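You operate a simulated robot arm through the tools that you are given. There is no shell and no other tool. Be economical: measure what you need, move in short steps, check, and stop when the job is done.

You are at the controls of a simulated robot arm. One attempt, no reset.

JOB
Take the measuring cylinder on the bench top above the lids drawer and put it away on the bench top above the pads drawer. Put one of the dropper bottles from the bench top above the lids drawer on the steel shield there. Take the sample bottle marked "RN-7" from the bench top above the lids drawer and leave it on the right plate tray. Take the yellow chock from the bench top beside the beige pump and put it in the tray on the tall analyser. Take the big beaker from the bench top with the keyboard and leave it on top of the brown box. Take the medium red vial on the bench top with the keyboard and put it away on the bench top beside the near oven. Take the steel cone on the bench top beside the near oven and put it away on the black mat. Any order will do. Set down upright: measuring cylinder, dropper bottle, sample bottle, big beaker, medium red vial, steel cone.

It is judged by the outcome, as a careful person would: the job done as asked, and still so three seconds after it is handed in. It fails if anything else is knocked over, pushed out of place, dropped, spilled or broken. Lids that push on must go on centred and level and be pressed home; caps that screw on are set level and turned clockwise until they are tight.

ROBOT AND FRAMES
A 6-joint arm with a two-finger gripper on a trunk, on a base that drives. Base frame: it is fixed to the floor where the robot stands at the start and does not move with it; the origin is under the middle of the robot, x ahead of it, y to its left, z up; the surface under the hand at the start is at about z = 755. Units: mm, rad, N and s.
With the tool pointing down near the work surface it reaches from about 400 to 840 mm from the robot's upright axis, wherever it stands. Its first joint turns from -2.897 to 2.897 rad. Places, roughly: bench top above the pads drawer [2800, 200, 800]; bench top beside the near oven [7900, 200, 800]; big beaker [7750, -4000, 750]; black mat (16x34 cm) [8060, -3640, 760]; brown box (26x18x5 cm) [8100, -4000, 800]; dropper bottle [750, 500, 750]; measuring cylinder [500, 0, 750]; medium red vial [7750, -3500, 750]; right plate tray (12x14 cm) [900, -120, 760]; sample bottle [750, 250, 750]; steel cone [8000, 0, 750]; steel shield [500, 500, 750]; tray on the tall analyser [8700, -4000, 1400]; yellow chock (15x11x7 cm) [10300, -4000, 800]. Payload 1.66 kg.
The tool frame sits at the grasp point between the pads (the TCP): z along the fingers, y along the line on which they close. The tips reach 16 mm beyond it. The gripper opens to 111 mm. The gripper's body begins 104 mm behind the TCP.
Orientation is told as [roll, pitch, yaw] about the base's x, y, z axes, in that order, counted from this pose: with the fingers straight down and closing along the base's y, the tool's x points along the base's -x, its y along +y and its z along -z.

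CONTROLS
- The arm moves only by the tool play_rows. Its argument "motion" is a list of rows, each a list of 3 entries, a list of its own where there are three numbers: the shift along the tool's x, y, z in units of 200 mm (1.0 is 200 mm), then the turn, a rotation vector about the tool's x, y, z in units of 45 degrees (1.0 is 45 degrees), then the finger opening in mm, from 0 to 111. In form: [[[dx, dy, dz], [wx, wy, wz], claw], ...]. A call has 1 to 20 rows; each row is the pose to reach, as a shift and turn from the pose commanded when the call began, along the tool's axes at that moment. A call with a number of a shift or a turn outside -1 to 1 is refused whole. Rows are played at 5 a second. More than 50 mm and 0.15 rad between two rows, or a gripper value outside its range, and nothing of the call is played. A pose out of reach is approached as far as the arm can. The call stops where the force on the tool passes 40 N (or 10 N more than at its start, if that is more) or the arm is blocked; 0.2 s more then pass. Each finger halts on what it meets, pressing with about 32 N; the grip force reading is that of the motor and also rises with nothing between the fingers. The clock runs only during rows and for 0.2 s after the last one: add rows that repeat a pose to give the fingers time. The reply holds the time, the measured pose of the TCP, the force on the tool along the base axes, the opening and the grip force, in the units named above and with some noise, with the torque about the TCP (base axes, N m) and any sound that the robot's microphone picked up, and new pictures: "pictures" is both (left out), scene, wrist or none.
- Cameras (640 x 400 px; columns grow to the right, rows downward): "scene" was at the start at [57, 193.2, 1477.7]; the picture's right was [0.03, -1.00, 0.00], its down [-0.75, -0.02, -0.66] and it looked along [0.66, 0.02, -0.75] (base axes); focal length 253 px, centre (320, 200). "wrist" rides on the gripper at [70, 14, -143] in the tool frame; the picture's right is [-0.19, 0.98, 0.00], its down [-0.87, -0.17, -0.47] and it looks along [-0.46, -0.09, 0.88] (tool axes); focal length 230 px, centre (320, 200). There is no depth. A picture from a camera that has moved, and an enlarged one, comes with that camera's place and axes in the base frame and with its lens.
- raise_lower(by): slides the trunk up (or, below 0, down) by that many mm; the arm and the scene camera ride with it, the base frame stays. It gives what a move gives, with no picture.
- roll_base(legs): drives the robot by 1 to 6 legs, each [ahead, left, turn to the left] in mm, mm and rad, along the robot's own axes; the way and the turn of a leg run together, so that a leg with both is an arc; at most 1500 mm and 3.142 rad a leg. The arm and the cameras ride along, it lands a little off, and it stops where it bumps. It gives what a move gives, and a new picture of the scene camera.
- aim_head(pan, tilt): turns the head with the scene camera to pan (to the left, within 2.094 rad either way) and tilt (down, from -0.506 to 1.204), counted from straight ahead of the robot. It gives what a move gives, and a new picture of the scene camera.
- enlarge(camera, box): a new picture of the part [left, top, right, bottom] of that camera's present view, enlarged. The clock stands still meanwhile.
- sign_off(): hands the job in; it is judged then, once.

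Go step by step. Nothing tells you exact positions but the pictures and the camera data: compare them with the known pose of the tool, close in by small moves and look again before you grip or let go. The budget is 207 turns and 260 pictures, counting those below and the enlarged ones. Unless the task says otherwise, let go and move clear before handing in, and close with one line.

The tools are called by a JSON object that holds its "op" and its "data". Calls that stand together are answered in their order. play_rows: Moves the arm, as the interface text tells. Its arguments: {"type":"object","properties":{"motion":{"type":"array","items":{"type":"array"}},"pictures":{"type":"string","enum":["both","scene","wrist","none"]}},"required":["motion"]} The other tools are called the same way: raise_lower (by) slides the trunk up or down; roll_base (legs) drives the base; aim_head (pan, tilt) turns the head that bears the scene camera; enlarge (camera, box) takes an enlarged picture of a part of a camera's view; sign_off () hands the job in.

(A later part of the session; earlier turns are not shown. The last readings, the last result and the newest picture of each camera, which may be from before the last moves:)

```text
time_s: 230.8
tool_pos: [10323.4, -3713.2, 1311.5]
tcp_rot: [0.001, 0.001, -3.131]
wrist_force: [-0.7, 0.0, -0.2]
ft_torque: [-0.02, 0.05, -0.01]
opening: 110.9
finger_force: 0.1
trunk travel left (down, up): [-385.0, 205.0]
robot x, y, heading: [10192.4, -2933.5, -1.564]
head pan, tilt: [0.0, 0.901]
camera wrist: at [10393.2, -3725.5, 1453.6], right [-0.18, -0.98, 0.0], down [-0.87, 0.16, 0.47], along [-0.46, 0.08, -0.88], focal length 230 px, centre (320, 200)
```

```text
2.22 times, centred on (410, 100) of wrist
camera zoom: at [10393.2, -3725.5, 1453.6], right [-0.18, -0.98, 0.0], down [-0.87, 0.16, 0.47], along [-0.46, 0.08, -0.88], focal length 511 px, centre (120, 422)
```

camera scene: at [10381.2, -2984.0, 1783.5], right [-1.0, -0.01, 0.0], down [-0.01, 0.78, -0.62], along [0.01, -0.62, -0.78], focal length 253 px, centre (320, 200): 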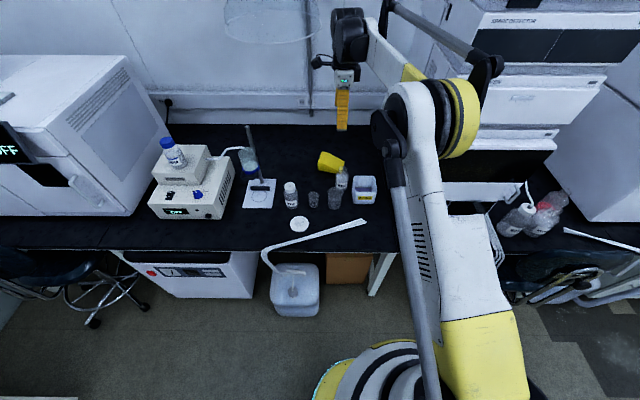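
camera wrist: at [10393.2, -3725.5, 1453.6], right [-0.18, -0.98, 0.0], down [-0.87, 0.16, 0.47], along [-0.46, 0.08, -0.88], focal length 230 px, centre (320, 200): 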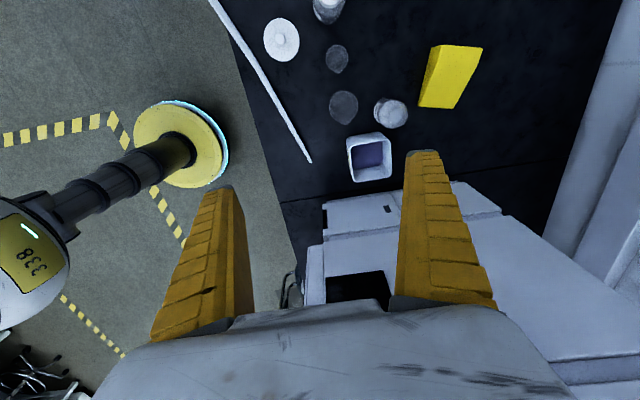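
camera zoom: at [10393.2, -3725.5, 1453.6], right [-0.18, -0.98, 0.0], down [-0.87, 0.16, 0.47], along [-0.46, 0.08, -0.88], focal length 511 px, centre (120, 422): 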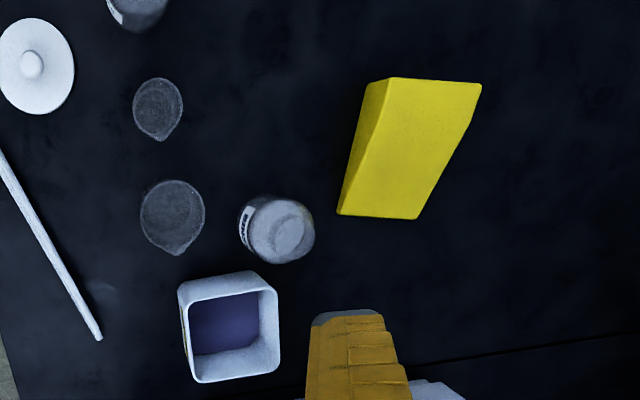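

The chock is a wedge about 100–110 mm wide, its width axis turned ~0.25 rad, centred near [10340,−4048]. I'll drive in and look from above with the tool turned to match.

{"op": "roll_base", "data": {"legs": [[320, 5, 0]]}}

{"op": "raise_lower", "data": {"by": -300}}

{"op": "play_rows", "data": {"motion": [[[0.04, 0.03, 0], [0, 0, 0.16], 111], [[0.08, 0.05, 0], [0, 0, 0.32], 111], [[0.08, 0.05, 0], [0, 0, 0.32], 111]]}}

```text
time_s: 232.9
tool_pos: [10330.8, -4034.4, 1310.2]
tcp_rot: [0.0, -0.001, -3.133]
wrist_force: [1.1, -0.3, -0.1]
ft_torque: [0.05, -0.01, 0.03]
opening: 110.9
finger_force: 0.0
trunk travel left (down, up): [-385.0, 205.0]
robot x, y, heading: [10200.1, -3251.7, -1.563]
head pan, tilt: [0.0, 0.901]
camera scene: at [10389.3, -3305.7, 1783.4], right [-1.0, -0.01, 0.0], down [-0.01, 0.78, -0.62], along [0.01, -0.62, -0.78], focal length 253 px, centre (320, 200)
```

scene: 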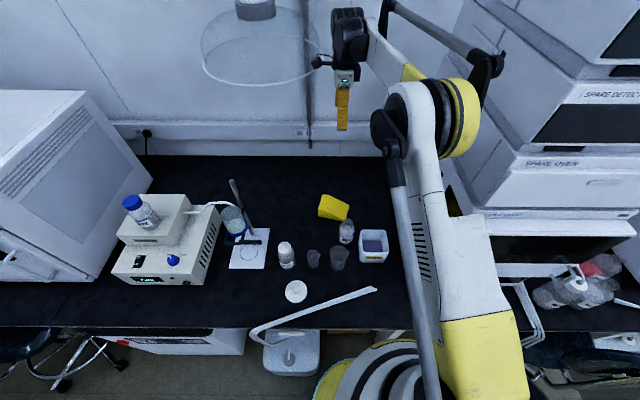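

```text
time_s: 235.9
tool_pos: [10328.8, -4034.9, 1012.2]
tcp_rot: [-0.001, 0.0, -3.133]
wrist_force: [-0.7, -0.1, 0.6]
ft_torque: [0.0, -0.03, 0.0]
opening: 111.0
finger_force: 0.0
trunk travel left (down, up): [-85.0, 505.0]
robot x, y, heading: [10202.8, -3250.5, -1.561]
head pan, tilt: [0.0, 0.901]
```

```text
time_s: 236.8
tool_pos: [10345.5, -4043.3, 1010.5]
tcp_rot: [0.001, 0.0, 2.897]
wrist_force: [0.4, 0.2, 0.2]
ft_torque: [0.01, 0.0, 0.02]
opening: 111.0
finger_force: 0.1
trunk travel left (down, up): [-85.0, 505.0]
robot x, y, heading: [10199.6, -3255.9, -1.559]
head pan, tilt: [0.0, 0.901]
camera scene: at [10389.2, -3304.6, 1483.5], right [-1.0, -0.01, 0.0], down [-0.01, 0.78, -0.62], along [0.01, -0.62, -0.78], focal length 253 px, centre (320, 200)
camera wrist: at [10409.9, -4073.1, 1153.6], right [-0.42, -0.91, 0.0], down [-0.8, 0.37, 0.47], along [-0.43, 0.2, -0.88], focal length 230 px, centre (320, 200)
```

scene: 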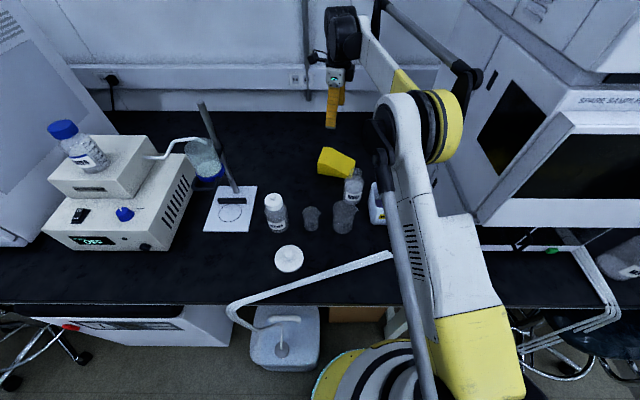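
wrist: 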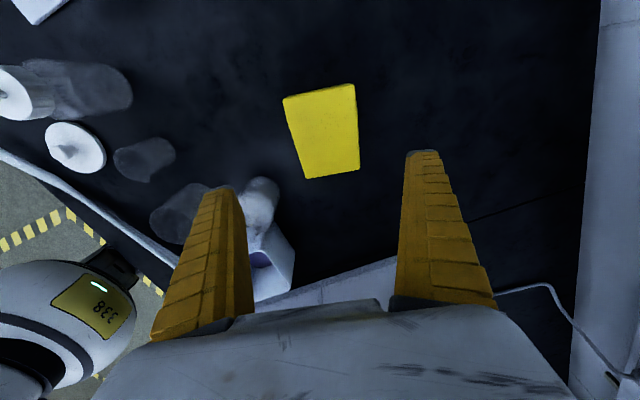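

Width measures ~96 mm, so it fits. Shift 7 mm and descend to just above it for a check.

{"op": "play_rows", "data": {"motion": [[[0, 0.035, 0.1], [0, 0, 0], 111], [[0, 0.035, 0.3], [0, 0, 0], 111], [[0, 0.035, 0.5], [0, 0, 0], 111], [[0, 0.035, 0.66], [0, 0, 0], 111], [[0, 0.035, 0.66], [0, 0, 0], 111]], "pictures": "wrist"}}

{"op": "enlarge", "data": {"camera": "scene", "box": [280, 80, 400, 210]}}

```text
time_s: 237.9
tool_pos: [10345.5, -4050.1, 880.0]
tcp_rot: [-0.001, 0.001, 2.899]
wrist_force: [0.8, 0.6, -0.4]
ft_torque: [0.04, -0.02, 0.0]
opening: 111.2
finger_force: 0.0
trunk travel left (down, up): [-85.0, 505.0]
robot x, y, heading: [10200.1, -3250.2, -1.558]
head pan, tilt: [0.0, 0.901]
camera wrist: at [10408.4, -4079.8, 1021.4], right [-0.42, -0.91, 0.0], down [-0.8, 0.37, 0.47], along [-0.43, 0.2, -0.88], focal length 230 px, centre (320, 200)
```

wrist: 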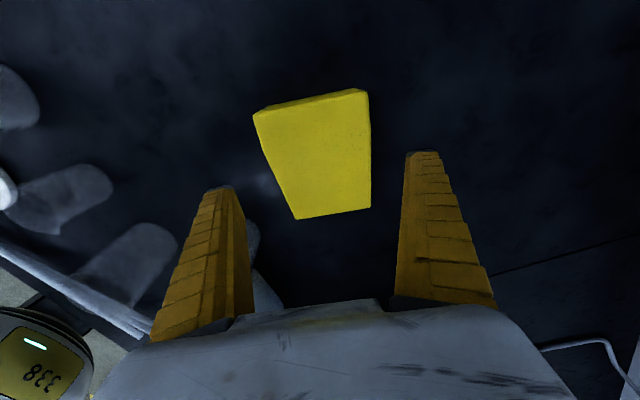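

```text
3.08 times, centred on (340, 145) of scene
camera zoom: at [10389.2, -3304.7, 1483.5], right [-1.0, -0.01, 0.0], down [-0.01, 0.78, -0.62], along [0.01, -0.62, -0.78], focal length 777 px, centre (258, 369)
```

zoom: 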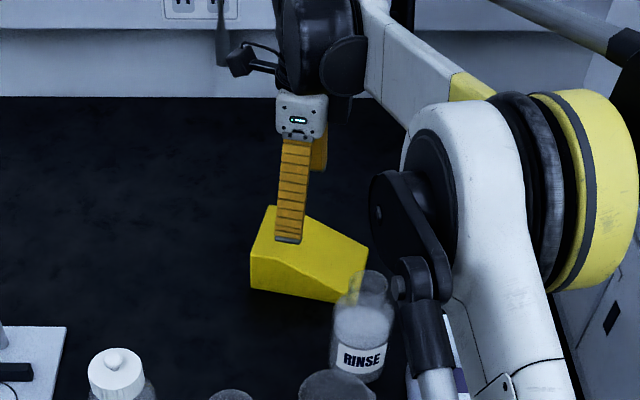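

Alignment is within ~1 mm. Descend to z≈784 around it.

{"op": "play_rows", "data": {"motion": [[[0, 0.005, 0.1], [0, 0, 0], 111], [[0, 0.005, 0.2], [0, 0, 0], 111], [[0, 0.005, 0.3], [0, 0, 0], 111], [[0, 0.005, 0.4], [0, 0, 0], 111], [[0, 0.005, 0.48], [0, 0, 0], 111], [[0, 0.005, 0.48], [0, 0, 0], 111]], "pictures": "wrist"}}

```text
time_s: 239.3
tool_pos: [10343.7, -4051.7, 784.2]
tcp_rot: [0.0, 0.001, 2.9]
wrist_force: [-0.8, 1.8, 0.6]
ft_torque: [-0.01, -0.18, 0.04]
opening: 110.1
finger_force: 6.4
trunk travel left (down, up): [-85.0, 505.0]
robot x, y, heading: [10198.0, -3252.5, -1.563]
head pan, tilt: [0.0, 0.901]
camera wrist: at [10407.6, -4080.7, 926.1], right [-0.42, -0.91, 0.0], down [-0.8, 0.37, 0.47], along [-0.43, 0.2, -0.88], focal length 230 px, centre (320, 200)
```

wrist: 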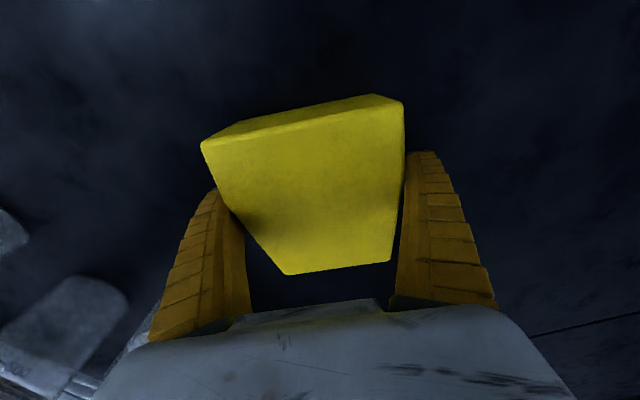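

Straddling snugly. Close and lift a little.

{"op": "play_rows", "data": {"motion": [[[0, 0, 0], [0, 0, 0], 70], [[0, 0, 0], [0, 0, 0], 70], [[0, 0, 0], [0, 0, 0], 70], [[0, 0, -0.1], [0, 0, 0], 70], [[0, 0, -0.2], [0, 0, 0], 70], [[0, 0, -0.2], [0, 0, 0], 70]]}}

```text
time_s: 240.8
tool_pos: [10343.3, -4051.5, 824.5]
tcp_rot: [-0.001, 0.0, 2.899]
wrist_force: [0.3, 0.3, -3.9]
ft_torque: [-0.03, -0.01, 0.02]
opening: 101.0
finger_force: 32.2
trunk travel left (down, up): [-85.0, 505.0]
robot x, y, heading: [10198.3, -3254.2, -1.56]
head pan, tilt: [0.0, 0.901]
camera scene: at [10389.3, -3304.9, 1483.4], right [-1.0, -0.01, 0.0], down [-0.01, 0.78, -0.62], along [0.01, -0.62, -0.78], focal length 253 px, centre (320, 200)
camera wrist: at [10407.6, -4080.7, 966.0], right [-0.42, -0.91, 0.0], down [-0.8, 0.37, 0.47], along [-0.43, 0.2, -0.88], focal length 230 px, centre (320, 200)
```

scene: 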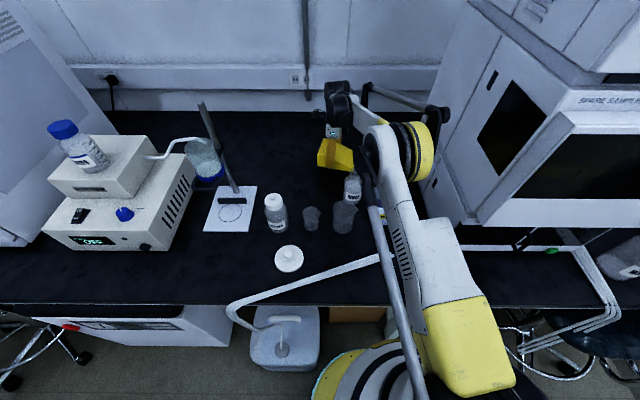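
wrist: 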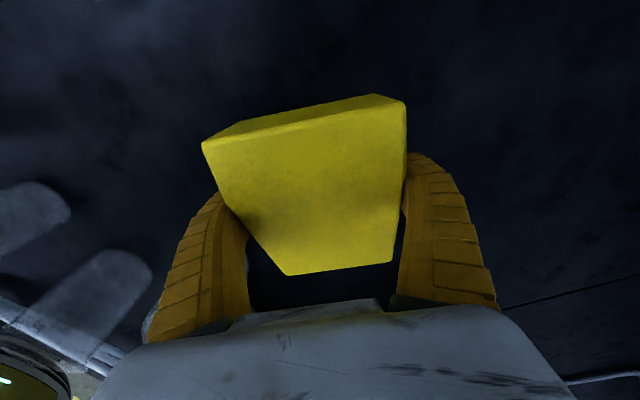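

Chock held at 101 mm. Lift, raise the trunk fully, back off and drive to the analyser.

{"op": "play_rows", "data": {"motion": [[[0, 0, -0.2], [0, 0, 0], 70], [[0, 0, -0.4], [0, 0, 0], 70], [[0, 0, -0.6], [0, 0, 0], 70], [[0, 0, -0.8], [0, 0, 0], 70], [[0, 0, -0.8], [0, 0, 0], 70]], "pictures": "none"}}

{"op": "roll_base", "data": {"legs": [[-850, 0, 0]]}}

{"op": "raise_lower", "data": {"by": 505}}

{"op": "roll_base", "data": {"legs": [[0, -1350, 0]]}}

```text
time_s: 241.9
tool_pos: [10344.0, -4051.2, 983.9]
tcp_rot: [0.001, 0.001, 2.899]
wrist_force: [-0.6, 0.2, -3.2]
ft_torque: [-0.03, -0.03, 0.01]
opening: 101.2
finger_force: 32.2
trunk travel left (down, up): [-85.0, 505.0]
robot x, y, heading: [10202.3, -3253.7, -1.56]
head pan, tilt: [0.0, 0.901]
```

```text
time_s: 246.4
tool_pos: [10334.0, -3204.1, 984.9]
tcp_rot: [0.001, 0.001, 2.89]
wrist_force: [0.0, -0.2, -4.6]
ft_torque: [0.02, 0.02, 0.0]
opening: 100.8
finger_force: 33.0
trunk travel left (down, up): [-85.0, 505.0]
robot x, y, heading: [10193.4, -2407.4, -1.572]
head pan, tilt: [0.0, 0.901]
camera scene: at [10384.7, -2459.4, 1483.5], right [-1.0, 0.0, 0.0], down [0.0, 0.78, -0.62], along [0.0, -0.62, -0.78], focal length 253 px, centre (320, 200)
```

scene: 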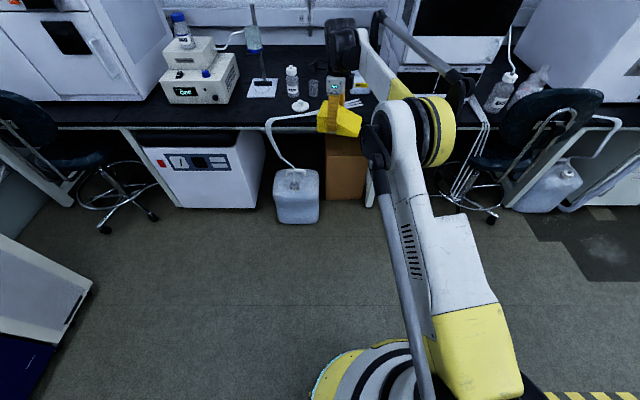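

```text
refused: 505 is not a number from -400 to 400
```

```text
time_s: 253.2
tool_pos: [8975.4, -3205.1, 984.2]
tcp_rot: [-0.001, -0.001, 2.889]
wrist_force: [-0.1, 0.3, -3.0]
ft_torque: [-0.01, -0.01, 0.05]
opening: 100.8
finger_force: 31.9
trunk travel left (down, up): [-85.0, 505.0]
robot x, y, heading: [8841.0, -2405.0, -1.576]
head pan, tilt: [0.0, 0.901]
camera scene: at [9027.7, -2460.3, 1483.5], right [-1.0, 0.0, 0.0], down [0.0, 0.78, -0.62], along [0.0, -0.62, -0.78], focal length 253 px, centre (320, 200)
```

scene: 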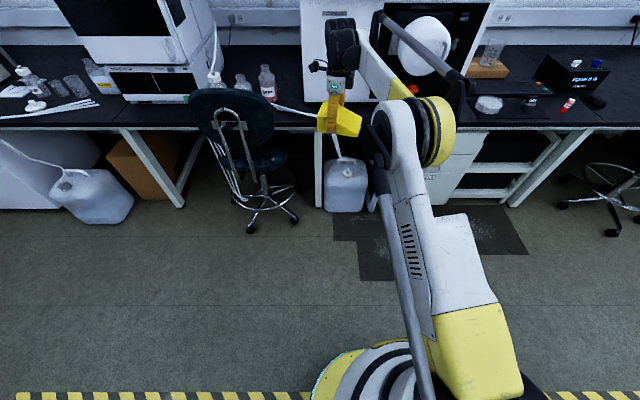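

Now raise the trunk in two steps and look at the analyser's tray from above.

{"op": "raise_lower", "data": {"by": 400}}

{"op": "raise_lower", "data": {"by": 105}}

{"op": "aim_head", "data": {"pan": -0.1, "tilt": 0.45}}

```text
time_s: 257.1
tool_pos: [8975.0, -3206.2, 1384.4]
tcp_rot: [-0.002, 0.0, 2.889]
wrist_force: [-0.3, 0.0, -3.5]
ft_torque: [0.02, -0.03, 0.03]
opening: 100.9
finger_force: 32.0
trunk travel left (down, up): [-485.0, 105.0]
robot x, y, heading: [8842.7, -2405.5, -1.574]
head pan, tilt: [0.0, 0.901]
```

```text
time_s: 258.4
tool_pos: [8975.8, -3206.1, 1489.6]
tcp_rot: [0.0, -0.001, 2.889]
wrist_force: [-0.1, -0.9, -4.0]
ft_torque: [0.03, -0.01, 0.0]
opening: 100.9
finger_force: 31.8
trunk travel left (down, up): [-590.0, 0.0]
robot x, y, heading: [8837.5, -2406.0, -1.57]
head pan, tilt: [0.0, 0.901]
```

```text
time_s: 259.3
tool_pos: [8975.0, -3206.6, 1487.9]
tcp_rot: [0.0, 0.001, 2.888]
wrist_force: [-0.4, 0.0, -2.6]
ft_torque: [-0.03, 0.0, 0.02]
opening: 100.9
finger_force: 32.1
trunk travel left (down, up): [-590.0, 0.0]
robot x, y, heading: [8842.0, -2402.3, -1.575]
head pan, tilt: [-0.099, 0.45]
camera scene: at [9018.7, -2476.5, 2026.7], right [-0.99, 0.1, 0.0], down [0.04, 0.43, -0.9], along [-0.09, -0.9, -0.44], focal length 253 px, centre (320, 200)
```

scene: 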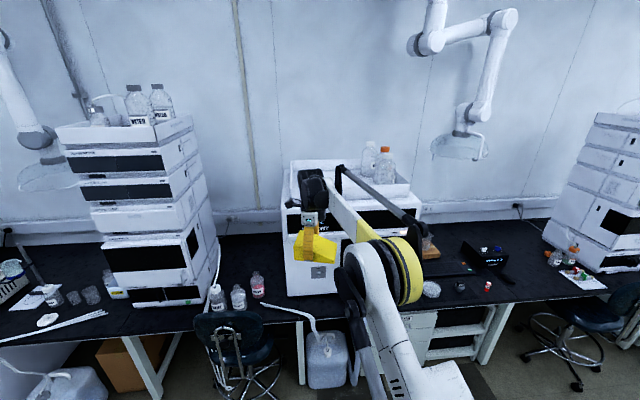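

{"op": "enlarge", "data": {"camera": "scene", "box": [270, 130, 430, 250]}}

```text
3.33 times, centred on (350, 190) of scene
camera zoom: at [9018.7, -2476.5, 2026.7], right [-0.99, 0.1, 0.0], down [0.04, 0.43, -0.9], along [-0.09, -0.9, -0.44], focal length 842 px, centre (220, 233)
```

zoom: 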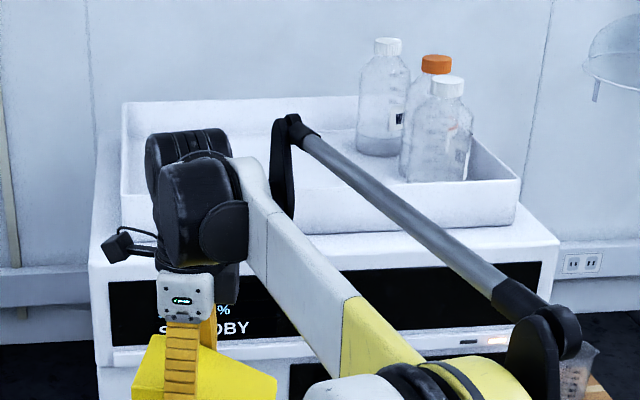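

The tray's rim is at about z≈1495, open toward the left (x≈8600–9000), bottles on the right. Raise the hand first, then creep closer.

{"op": "play_rows", "data": {"motion": [[[0, 0, -0.2], [0, 0, 0], 70], [[0, 0, -0.4], [0, 0, 0], 70], [[0, 0, -0.6], [0, 0, 0], 70], [[0, 0, -0.7], [0, 0, 0], 70], [[0, 0, -0.7], [0, 0, 0], 70]], "pictures": "none"}}

{"op": "roll_base", "data": {"legs": [[0, -130, 0], [300, 0, 0]]}}

{"op": "aim_head", "data": {"pan": -0.1, "tilt": 0.7}}

```text
time_s: 260.5
tool_pos: [8974.2, -3187.5, 1623.1]
tcp_rot: [-0.001, 0.0, 2.89]
wrist_force: [-0.2, 0.0, -3.8]
ft_torque: [-0.04, 0.02, 0.05]
opening: 100.9
finger_force: 31.8
out of reach, approached as far as the arm can: row 3, 4, 5
trunk travel left (down, up): [-590.0, 0.0]
robot x, y, heading: [8840.4, -2407.4, -1.57]
head pan, tilt: [-0.099, 0.45]
```

```text
time_s: 263.5
tool_pos: [8840.6, -3483.5, 1621.7]
tcp_rot: [0.001, 0.0, 2.887]
wrist_force: [0.4, -0.1, -4.4]
ft_torque: [-0.02, 0.01, -0.04]
opening: 100.9
finger_force: 32.1
trunk travel left (down, up): [-590.0, 0.0]
robot x, y, heading: [8706.2, -2702.0, -1.572]
head pan, tilt: [-0.099, 0.45]
camera scene: at [8888.0, -2773.8, 2026.9], right [-0.99, 0.1, 0.0], down [0.04, 0.43, -0.9], along [-0.09, -0.9, -0.44], focal length 253 px, centre (320, 200)
```

scene: 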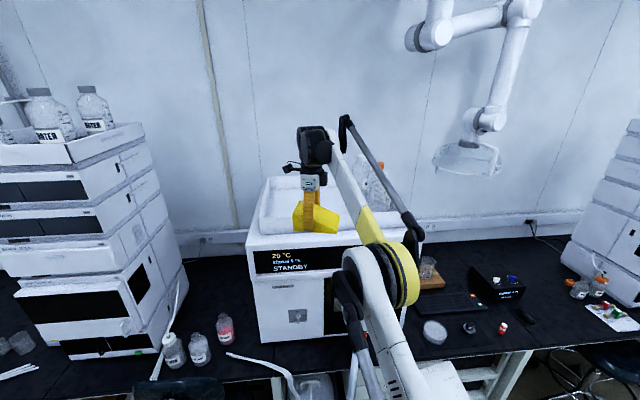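

```text
time_s: 264.2
tool_pos: [8840.5, -3484.8, 1622.1]
tcp_rot: [0.001, -0.001, 2.886]
wrist_force: [-0.5, -1.0, -3.3]
ft_torque: [-0.01, 0.0, -0.02]
opening: 100.9
finger_force: 31.8
trunk travel left (down, up): [-590.0, 0.0]
robot x, y, heading: [8709.9, -2703.9, -1.575]
head pan, tilt: [-0.099, 0.7]
camera scene: at [8889.0, -2766.5, 2004.7], right [-0.99, 0.1, 0.0], down [0.07, 0.64, -0.77], along [-0.08, -0.76, -0.64], focal length 253 px, centre (320, 200)
```

scene: 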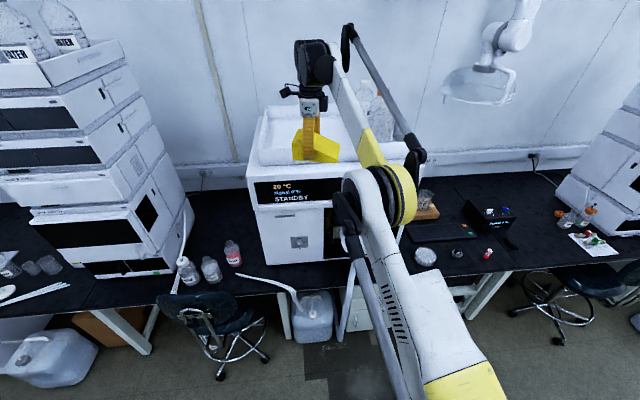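

Clear above the rim. Move forward and view with the wrist camera.

{"op": "roll_base", "data": {"legs": [[300, 0, 0]]}}

{"op": "play_rows", "data": {"motion": [[[0, 0, 0], [0, 0, 0], 70]], "pictures": "wrist"}}

```text
time_s: 266.3
tool_pos: [8840.3, -3784.7, 1621.1]
tcp_rot: [0.0, 0.002, 2.889]
wrist_force: [1.0, -0.5, -3.3]
ft_torque: [0.02, 0.01, 0.01]
opening: 100.7
finger_force: 31.5
trunk travel left (down, up): [-590.0, 0.0]
robot x, y, heading: [8705.8, -3006.1, -1.575]
head pan, tilt: [-0.099, 0.7]
camera scene: at [8887.9, -3067.3, 2004.6], right [-0.99, 0.1, 0.0], down [0.07, 0.64, -0.76], along [-0.08, -0.76, -0.64], focal length 253 px, centre (320, 200)
```

scene: 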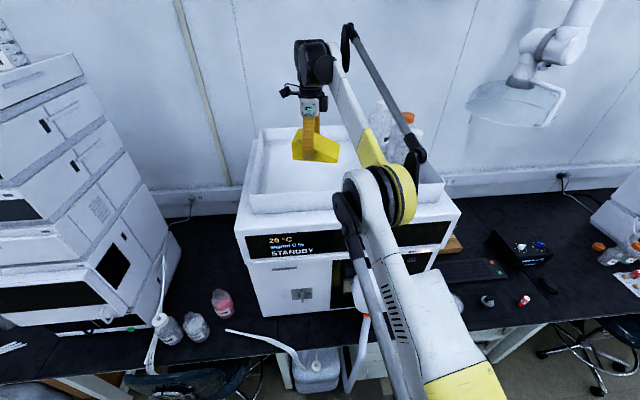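

```text
time_s: 266.7
tool_pos: [8839.6, -3782.7, 1622.2]
tcp_rot: [0.003, 0.0, 2.887]
wrist_force: [1.0, -0.3, -3.1]
ft_torque: [-0.01, 0.0, 0.0]
opening: 100.8
finger_force: 31.4
trunk travel left (down, up): [-590.0, 0.0]
robot x, y, heading: [8707.1, -3003.9, -1.573]
head pan, tilt: [-0.099, 0.7]
camera wrist: at [8903.9, -3813.2, 1764.8], right [-0.43, -0.9, 0.0], down [-0.8, 0.38, 0.47], along [-0.43, 0.2, -0.88], focal length 230 px, centre (320, 200)
```

wrist: 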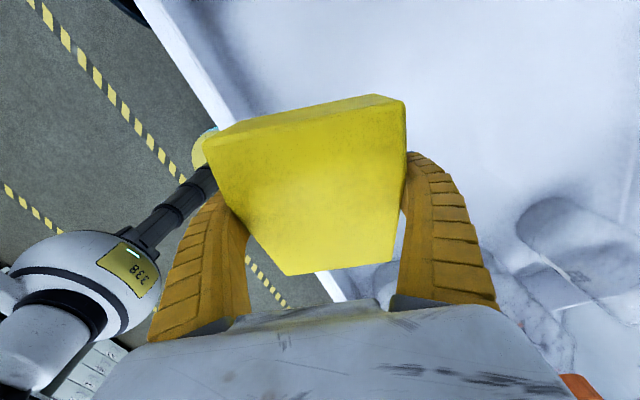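

The front rim is at y≈−3706; bottles are near x<8640. Go ahead 140 mm more, then lower partway.

{"op": "roll_base", "data": {"legs": [[140, 0, 0]]}}

{"op": "play_rows", "data": {"motion": [[[0, 0, 0.2], [0, 0, 0], 70], [[0, 0, 0.4], [0, 0, 0], 70], [[0, 0, 0.4], [0, 0, 0], 70]], "pictures": "both"}}

{"op": "enlarge", "data": {"camera": "scene", "box": [220, 80, 460, 260]}}

```text
time_s: 268.0
tool_pos: [8840.6, -3921.3, 1622.0]
tcp_rot: [-0.001, 0.0, 2.887]
wrist_force: [-0.9, -0.7, -2.5]
ft_torque: [-0.02, -0.02, 0.01]
opening: 101.1
finger_force: 32.3
trunk travel left (down, up): [-590.0, 0.0]
robot x, y, heading: [8708.3, -3138.4, -1.576]
head pan, tilt: [-0.099, 0.7]
camera scene: at [8887.4, -3204.2, 2004.7], right [-0.99, 0.1, 0.0], down [0.07, 0.64, -0.77], along [-0.08, -0.76, -0.64], focal length 253 px, centre (320, 200)
```

scene: 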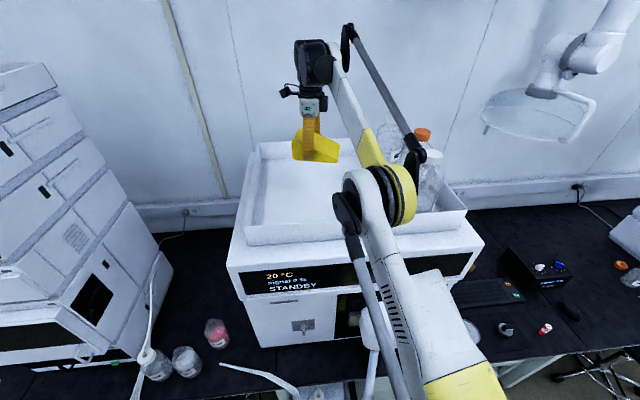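

```text
time_s: 268.8
tool_pos: [8839.7, -3920.7, 1543.5]
tcp_rot: [0.001, -0.001, 2.888]
wrist_force: [0.0, -0.5, -2.9]
ft_torque: [-0.06, -0.05, 0.0]
opening: 101.2
finger_force: 32.1
trunk travel left (down, up): [-590.0, 0.0]
robot x, y, heading: [8703.4, -3140.2, -1.577]
head pan, tilt: [-0.099, 0.7]
camera scene: at [8887.2, -3203.6, 2004.7], right [-0.99, 0.1, 0.0], down [0.07, 0.64, -0.77], along [-0.08, -0.76, -0.64], focal length 253 px, centre (320, 200)
camera wrist: at [8902.8, -3950.9, 1684.5], right [-0.43, -0.9, 0.0], down [-0.8, 0.38, 0.47], along [-0.43, 0.2, -0.88], focal length 230 px, centre (320, 200)
```

scene: 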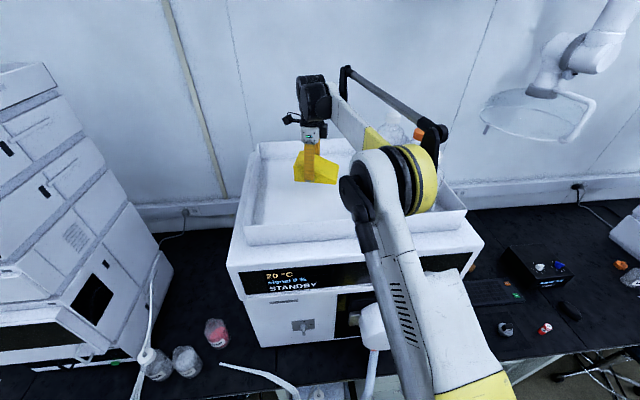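
wrist: 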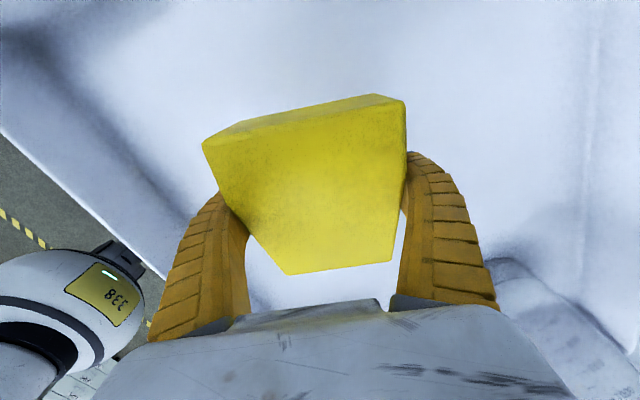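

```text
2.22 times, centred on (340, 170) of scene
camera zoom: at [8887.2, -3203.6, 2004.7], right [-0.99, 0.1, 0.0], down [0.07, 0.64, -0.77], along [-0.08, -0.76, -0.64], focal length 562 px, centre (276, 267)
```

zoom: 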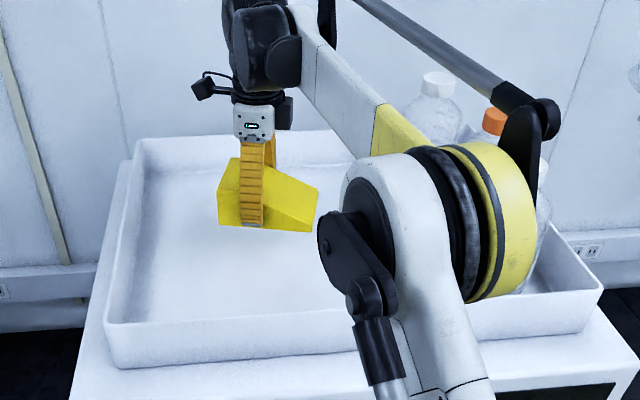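

Good position. Lower toward the tray floor.

{"op": "play_rows", "data": {"motion": [[[0, 0, 0.1], [0, 0, 0], 70], [[0, 0, 0.2], [0, 0, 0], 70], [[0, 0, 0.28], [0, 0, 0], 70], [[0, 0, 0.32], [0, 0, 0], 70], [[0, 0, 0.32], [0, 0, 0], 70]], "pictures": "none"}}

{"op": "enlarge", "data": {"camera": "scene", "box": [220, 80, 460, 260]}}

```text
time_s: 270.0
tool_pos: [8839.0, -3922.0, 1477.4]
tcp_rot: [-0.001, 0.002, 2.886]
wrist_force: [0.1, -0.7, -3.4]
ft_torque: [-0.02, -0.01, 0.03]
opening: 100.9
finger_force: 32.0
trunk travel left (down, up): [-590.0, 0.0]
robot x, y, heading: [8707.3, -3141.2, -1.573]
head pan, tilt: [-0.099, 0.7]
```

```text
2.22 times, centred on (340, 170) of scene
camera zoom: at [8887.4, -3205.1, 2004.6], right [-0.99, 0.1, 0.0], down [0.07, 0.64, -0.76], along [-0.08, -0.76, -0.64], focal length 562 px, centre (276, 267)
```

zoom: 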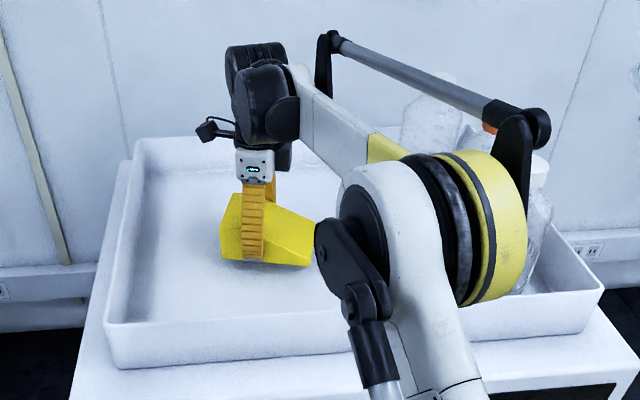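

{"op": "play_rows", "data": {"motion": [[[0, 0, 0.03], [0, 0, 0], 70], [[0, 0, 0.06], [0, 0, 0], 70], [[0, 0, 0.08], [0, 0, 0], 70], [[0, 0, 0.08], [0, 0, 0], 70]], "pictures": "none"}}

```text
time_s: 271.0
tool_pos: [8840.3, -3922.2, 1462.1]
tcp_rot: [-0.001, 0.001, 2.888]
wrist_force: [0.1, 0.2, -3.3]
ft_torque: [0.01, -0.06, -0.03]
opening: 100.8
finger_force: 31.8
trunk travel left (down, up): [-590.0, 0.0]
robot x, y, heading: [8706.0, -3141.8, -1.574]
head pan, tilt: [-0.099, 0.7]
```

{"op": "play_rows", "data": {"motion": [[[0, 0, 0.015], [0, 0, 0], 70], [[0, 0, 0.03], [0, 0, 0], 70], [[0, 0, 0.045], [0, 0, 0], 70], [[0, 0, 0.06], [0, 0, 0], 70], [[0, 0, 0.06], [0, 0, 0], 70]], "pictures": "none"}}

{"op": "enlarge", "data": {"camera": "scene", "box": [260, 130, 400, 230]}}

```text
time_s: 272.2
tool_pos: [8838.7, -3921.9, 1451.4]
tcp_rot: [0.003, -0.001, 2.887]
wrist_force: [0.3, -9.3, 18.7]
ft_torque: [0.39, -0.75, -0.44]
opening: 100.7
finger_force: 31.8
trunk travel left (down, up): [-590.0, 0.0]
robot x, y, heading: [8708.0, -3139.5, -1.572]
head pan, tilt: [-0.099, 0.7]
```

```text
4.00 times, centred on (330, 180) of scene
camera zoom: at [8887.0, -3204.6, 2004.9], right [-0.99, 0.1, 0.0], down [0.07, 0.64, -0.77], along [-0.08, -0.76, -0.64], focal length 1011 px, centre (280, 280)
```

zoom: 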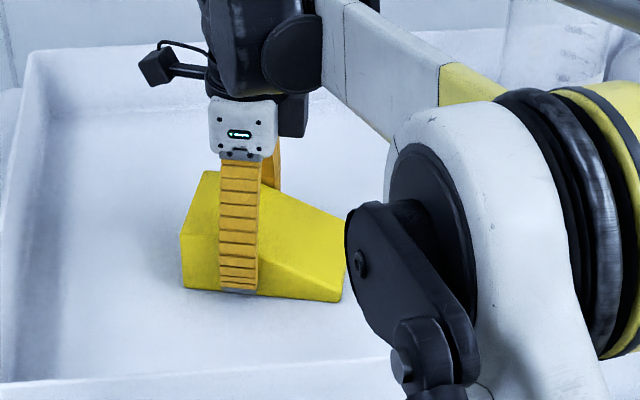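

On the tray floor. Release and rise straight up.

{"op": "play_rows", "data": {"motion": [[[0, 0, -0.005], [0, 0, 0], 111], [[0, 0, -0.005], [0, 0, 0], 111], [[0, 0, -0.005], [0, 0, 0], 111], [[0, 0, -0.15], [0, 0, 0], 111], [[0, 0, -0.35], [0, 0, 0], 111], [[0, 0, -0.55], [0, 0, 0], 111], [[0, 0, -0.7], [0, 0, 0], 111], [[0, 0, -0.7], [0, 0, 0], 111]]}}

```text
time_s: 274.0
tool_pos: [8841.0, -3922.8, 1590.4]
tcp_rot: [0.0, 0.003, 2.884]
wrist_force: [-0.6, -0.8, -0.1]
ft_torque: [0.01, 0.02, -0.02]
opening: 111.0
finger_force: 0.0
trunk travel left (down, up): [-590.0, 0.0]
robot x, y, heading: [8710.7, -3140.0, -1.577]
head pan, tilt: [-0.099, 0.7]
camera scene: at [8887.4, -3205.1, 2004.6], right [-0.99, 0.1, 0.0], down [0.07, 0.64, -0.76], along [-0.08, -0.76, -0.64], focal length 253 px, centre (320, 200)
camera wrist: at [8903.2, -3952.2, 1732.9], right [-0.43, -0.9, 0.0], down [-0.8, 0.38, 0.47], along [-0.43, 0.2, -0.88], focal length 230 px, centre (320, 200)
```

scene: 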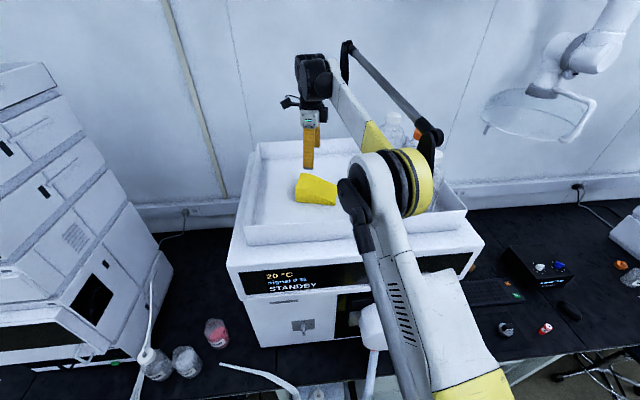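
wrist: 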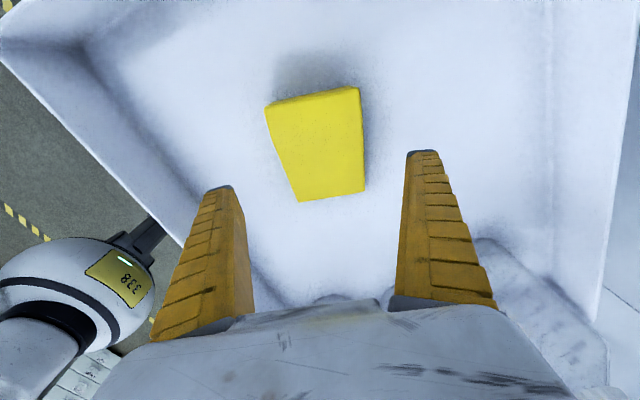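

Chock is in the tray. Back out, return to the keyboard bench for the red vial.

{"op": "roll_base", "data": {"legs": [[-700, 0, 0], [0, -1010, 0]]}}

{"op": "raise_lower", "data": {"by": -400}}

{"op": "aim_head", "data": {"pan": -0.1, "tilt": 0.7}}

```text
time_s: 282.6
tool_pos: [7835.2, -3220.7, 1592.0]
tcp_rot: [0.0, 0.0, 2.887]
wrist_force: [-0.3, 0.5, 0.7]
ft_torque: [-0.05, 0.02, -0.01]
opening: 110.7
finger_force: 0.0
trunk travel left (down, up): [-590.0, 0.0]
robot x, y, heading: [7703.0, -2437.0, -1.572]
head pan, tilt: [-0.099, 0.7]
camera scene: at [7883.0, -2503.3, 2004.7], right [-0.99, 0.1, 0.0], down [0.07, 0.64, -0.76], along [-0.08, -0.76, -0.64], focal length 253 px, centre (320, 200)
```

scene: 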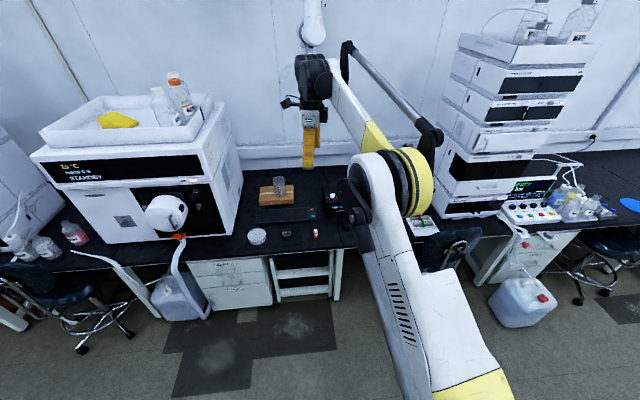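

```text
time_s: 286.5
tool_pos: [7835.8, -3219.8, 1190.7]
tcp_rot: [0.001, 0.0, 2.886]
wrist_force: [0.0, 0.3, 0.6]
ft_torque: [0.0, 0.01, 0.01]
opening: 111.0
finger_force: 0.0
trunk travel left (down, up): [-190.0, 400.0]
robot x, y, heading: [7700.8, -2439.2, -1.58]
head pan, tilt: [-0.099, 0.7]
```

```text
time_s: 287.1
tool_pos: [7835.1, -3219.9, 1191.6]
tcp_rot: [-0.002, 0.0, 2.886]
wrist_force: [1.1, 1.2, 0.2]
ft_torque: [-0.01, -0.02, -0.03]
opening: 110.7
finger_force: 0.1
trunk travel left (down, up): [-190.0, 400.0]
robot x, y, heading: [7700.9, -2437.1, -1.572]
head pan, tilt: [-0.099, 0.7]
camera scene: at [7883.1, -2503.3, 1604.7], right [-0.99, 0.1, 0.0], down [0.07, 0.64, -0.76], along [-0.08, -0.76, -0.64], focal length 253 px, centre (320, 200)
```

scene: 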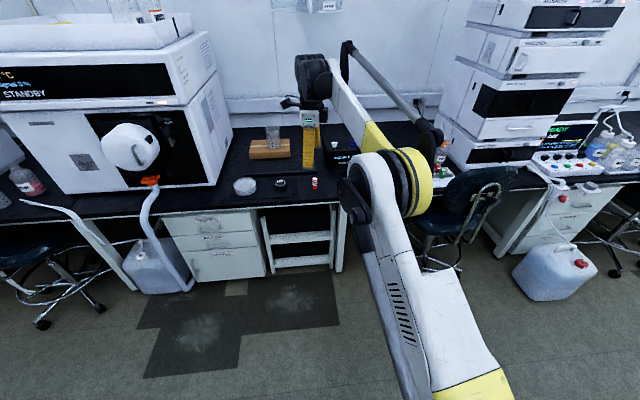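

{"op": "raise_lower", "data": {"by": -105}}

{"op": "roll_base", "data": {"legs": [[380, 0, 0]]}}

{"op": "play_rows", "data": {"motion": [[[0, 0, 0.2], [0, 0, 0], 80], [[0, 0, 0.4], [0, 0, 0], 80], [[0, 0, 0.4], [0, 0, 0], 80]], "pictures": "wrist"}}

```text
time_s: 288.4
tool_pos: [7835.8, -3219.6, 1086.6]
tcp_rot: [0.0, 0.0, 2.886]
wrist_force: [0.2, -0.1, 0.4]
ft_torque: [-0.02, -0.02, 0.02]
opening: 110.8
finger_force: 0.0
trunk travel left (down, up): [-85.0, 505.0]
robot x, y, heading: [7700.6, -2441.8, -1.576]
head pan, tilt: [-0.099, 0.7]
```

```text
time_s: 290.9
tool_pos: [7835.7, -3600.3, 1084.5]
tcp_rot: [0.0, 0.0, 2.889]
wrist_force: [-0.5, 1.1, 0.4]
ft_torque: [0.0, 0.02, -0.02]
opening: 110.6
finger_force: 0.1
trunk travel left (down, up): [-85.0, 505.0]
robot x, y, heading: [7704.0, -2818.2, -1.568]
head pan, tilt: [-0.099, 0.7]
camera scene: at [7882.3, -2882.8, 1499.6], right [-0.99, 0.1, 0.0], down [0.06, 0.64, -0.76], along [-0.08, -0.76, -0.64], focal length 253 px, centre (320, 200)
```

scene: 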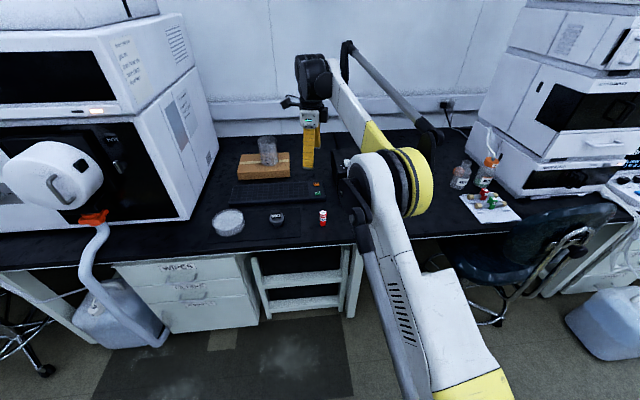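

```text
time_s: 291.7
tool_pos: [7834.9, -3601.4, 1006.5]
tcp_rot: [0.0, 0.001, 2.887]
wrist_force: [0.1, 0.3, 0.7]
ft_torque: [-0.01, 0.04, 0.01]
opening: 81.1
finger_force: 1.2
trunk travel left (down, up): [-85.0, 505.0]
robot x, y, heading: [7703.9, -2815.4, -1.575]
head pan, tilt: [-0.099, 0.7]
camera wrist: at [7899.6, -3630.3, 1148.6], right [-0.43, -0.9, 0.0], down [-0.8, 0.38, 0.47], along [-0.43, 0.2, -0.88], focal length 230 px, centre (320, 200)
```

wrist: 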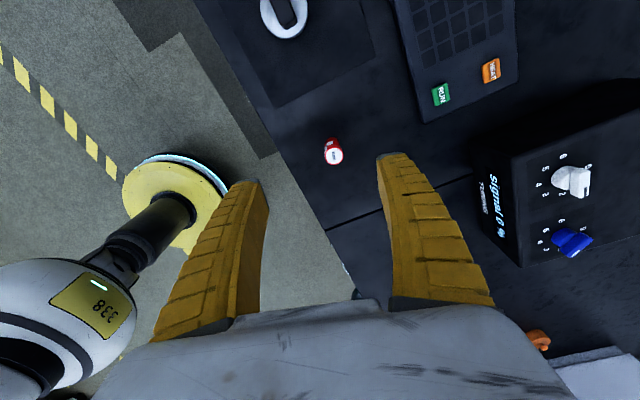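

Vial is at about [7804,−3607]. Move above and descend partway.

{"op": "play_rows", "data": {"motion": [[[-0.147, 0.07, 0.1], [0, 0, 0], 70], [[-0.147, 0.07, 0.3], [0, 0, 0], 70], [[-0.147, 0.07, 0.5], [0, 0, 0], 70], [[-0.147, 0.07, 0.6], [0, 0, 0], 70], [[-0.147, 0.07, 0.6], [0, 0, 0], 70]], "pictures": "wrist"}}

```text
time_s: 292.9
tool_pos: [7804.6, -3607.1, 884.9]
tcp_rot: [0.0, 0.001, 2.888]
wrist_force: [-0.9, -0.1, -0.3]
ft_torque: [0.0, 0.0, 0.01]
opening: 71.7
finger_force: 1.2
trunk travel left (down, up): [-85.0, 505.0]
robot x, y, heading: [7700.9, -2818.7, -1.571]
head pan, tilt: [-0.099, 0.7]
camera wrist: at [7868.4, -3636.5, 1027.4], right [-0.43, -0.9, 0.0], down [-0.8, 0.38, 0.47], along [-0.43, 0.2, -0.88], focal length 230 px, centre (320, 200)
```

wrist: 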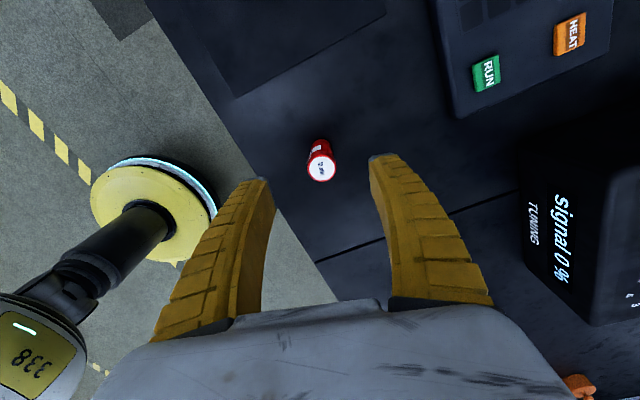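

{"op": "play_rows", "data": {"motion": [[[-0.022, 0, 0.15], [0, 0, 0], 70], [[-0.022, 0, 0.35], [0, 0, 0], 70], [[-0.022, 0, 0.48], [0, 0, 0], 70], [[-0.022, 0, 0.48], [0, 0, 0], 70], [[-0.022, 0, 0.48], [0, 0, 0], 5], [[-0.022, 0, 0.48], [0, 0, 0], 5], [[-0.022, 0, 0.48], [0, 0, 0], 5], [[-0.022, 0, 0.48], [0, 0, 0], 5]], "pictures": "wrist"}}

```text
time_s: 294.7
tool_pos: [7800.1, -3604.9, 789.5]
tcp_rot: [-0.001, -0.002, 2.888]
wrist_force: [-2.5, -0.1, 6.2]
ft_torque: [-0.01, 0.12, 0.0]
opening: 17.5
finger_force: 32.0
trunk travel left (down, up): [-85.0, 505.0]
robot x, y, heading: [7702.2, -2817.0, -1.572]
head pan, tilt: [-0.099, 0.7]
camera wrist: at [7863.6, -3635.0, 931.6], right [-0.43, -0.9, 0.0], down [-0.8, 0.38, 0.47], along [-0.43, 0.2, -0.88], focal length 230 px, centre (320, 200)
```

wrist: 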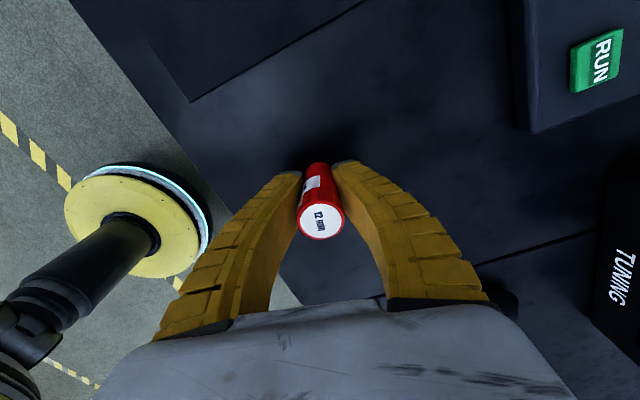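

Gripped. Lift, check the label, then leave for the oven bench.

{"op": "play_rows", "data": {"motion": [[[0, 0, -0.1], [0, 0, 0], 5], [[0, 0, -0.3], [0, 0, 0], 5], [[0, 0, -0.5], [0, 0, 0], 5], [[0, 0, -0.7], [0, 0, 0], 5], [[0, 0, -0.9], [0, 0, 0], 5], [[0, 0, -1.0], [0, 0, 0], 5], [[0, 0, -1.0], [0, 0, 0], 5]], "pictures": "none"}}

{"op": "enlarge", "data": {"camera": "wrist", "box": [270, 140, 370, 260]}}

{"op": "roll_base", "data": {"legs": [[-1150, 0, 0], [0, 0, 1.571], [0, 0, 1.571]]}}

```text
time_s: 296.3
tool_pos: [7800.8, -3604.3, 990.2]
tcp_rot: [0.0, 0.0, 2.89]
wrist_force: [-0.1, 0.2, -0.9]
ft_torque: [0.02, -0.02, 0.02]
opening: 15.8
finger_force: 31.9
trunk travel left (down, up): [-85.0, 505.0]
robot x, y, heading: [7698.2, -2820.9, -1.574]
head pan, tilt: [-0.099, 0.7]
```

```text
3.33 times, centred on (320, 200) of wrist
camera zoom: at [7864.0, -3633.8, 1132.4], right [-0.43, -0.9, 0.0], down [-0.8, 0.38, 0.47], along [-0.43, 0.2, -0.88], focal length 767 px, centre (320, 200)
```

zoom: 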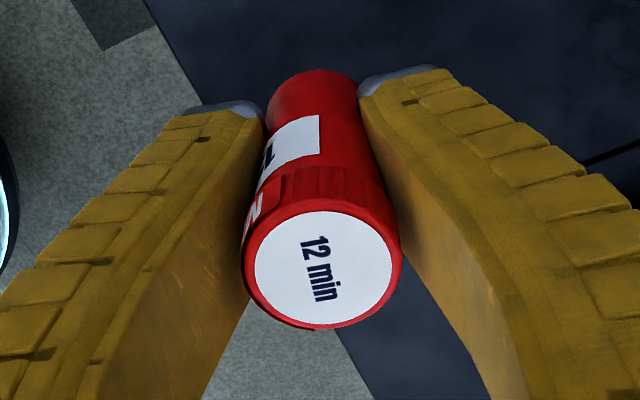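

```text
time_s: 309.7
tool_pos: [7620.3, -882.3, 989.5]
tcp_rot: [0.001, 0.0, -0.267]
wrist_force: [-0.3, -0.4, 0.1]
ft_torque: [0.01, 0.01, 0.04]
opening: 15.3
finger_force: 31.6
trunk travel left (down, up): [-85.0, 505.0]
robot x, y, heading: [7707.8, -1668.7, 1.556]
head pan, tilt: [-0.099, 0.7]
camera scene: at [7525.1, -1600.8, 1499.6], right [0.99, -0.12, 0.0], down [-0.07, -0.64, -0.76], along [0.09, 0.76, -0.64], focal length 253 px, centre (320, 200)
```

scene: 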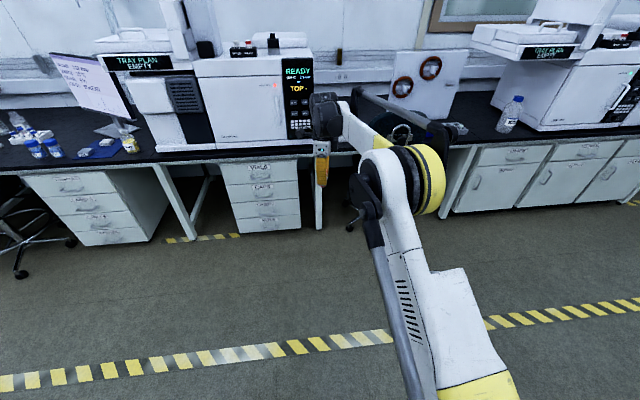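

I'm facing the oven bench. Re-centre the arm, then approach so the vial hangs over the spot the cone left.

{"op": "play_rows", "data": {"motion": [[[-0.2, -0.04, 0], [0, 0, 0], 5], [[-0.4, -0.08, 0], [0, 0, 0], 5], [[-0.6, -0.13, 0], [0, 0, 0], 5], [[-0.8, -0.18, 0], [0, 0, 0], 5], [[-0.998, -0.22, 0], [0, 0, 0], 5], [[-0.998, -0.22, 0], [0, 0, 0], 5]], "pictures": "none"}}

{"op": "roll_base", "data": {"legs": [[0, -92, 0.015], [700, 0, 0]]}}

```text
time_s: 311.1
tool_pos: [7801.6, -978.0, 990.5]
tcp_rot: [0.001, 0.0, -0.267]
wrist_force: [-0.4, 0.6, -1.1]
ft_torque: [-0.01, -0.01, -0.02]
opening: 15.2
finger_force: 32.1
trunk travel left (down, up): [-85.0, 505.0]
robot x, y, heading: [7703.7, -1669.1, 1.553]
head pan, tilt: [-0.099, 0.7]
```

```text
time_s: 315.7
tool_pos: [7880.6, -279.5, 989.9]
tcp_rot: [0.001, -0.001, -0.249]
wrist_force: [-0.6, 0.5, -0.6]
ft_torque: [0.02, 0.0, -0.05]
opening: 15.2
finger_force: 32.1
trunk travel left (down, up): [-85.0, 505.0]
robot x, y, heading: [7801.2, -976.2, 1.569]
head pan, tilt: [-0.099, 0.7]
camera scene: at [7616.3, -907.5, 1499.6], right [1.0, -0.1, 0.0], down [-0.06, -0.64, -0.76], along [0.07, 0.76, -0.64], focal length 253 px, centre (320, 200)
```

scene: 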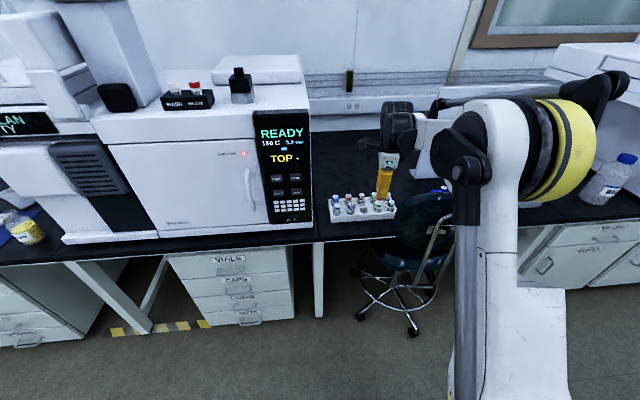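

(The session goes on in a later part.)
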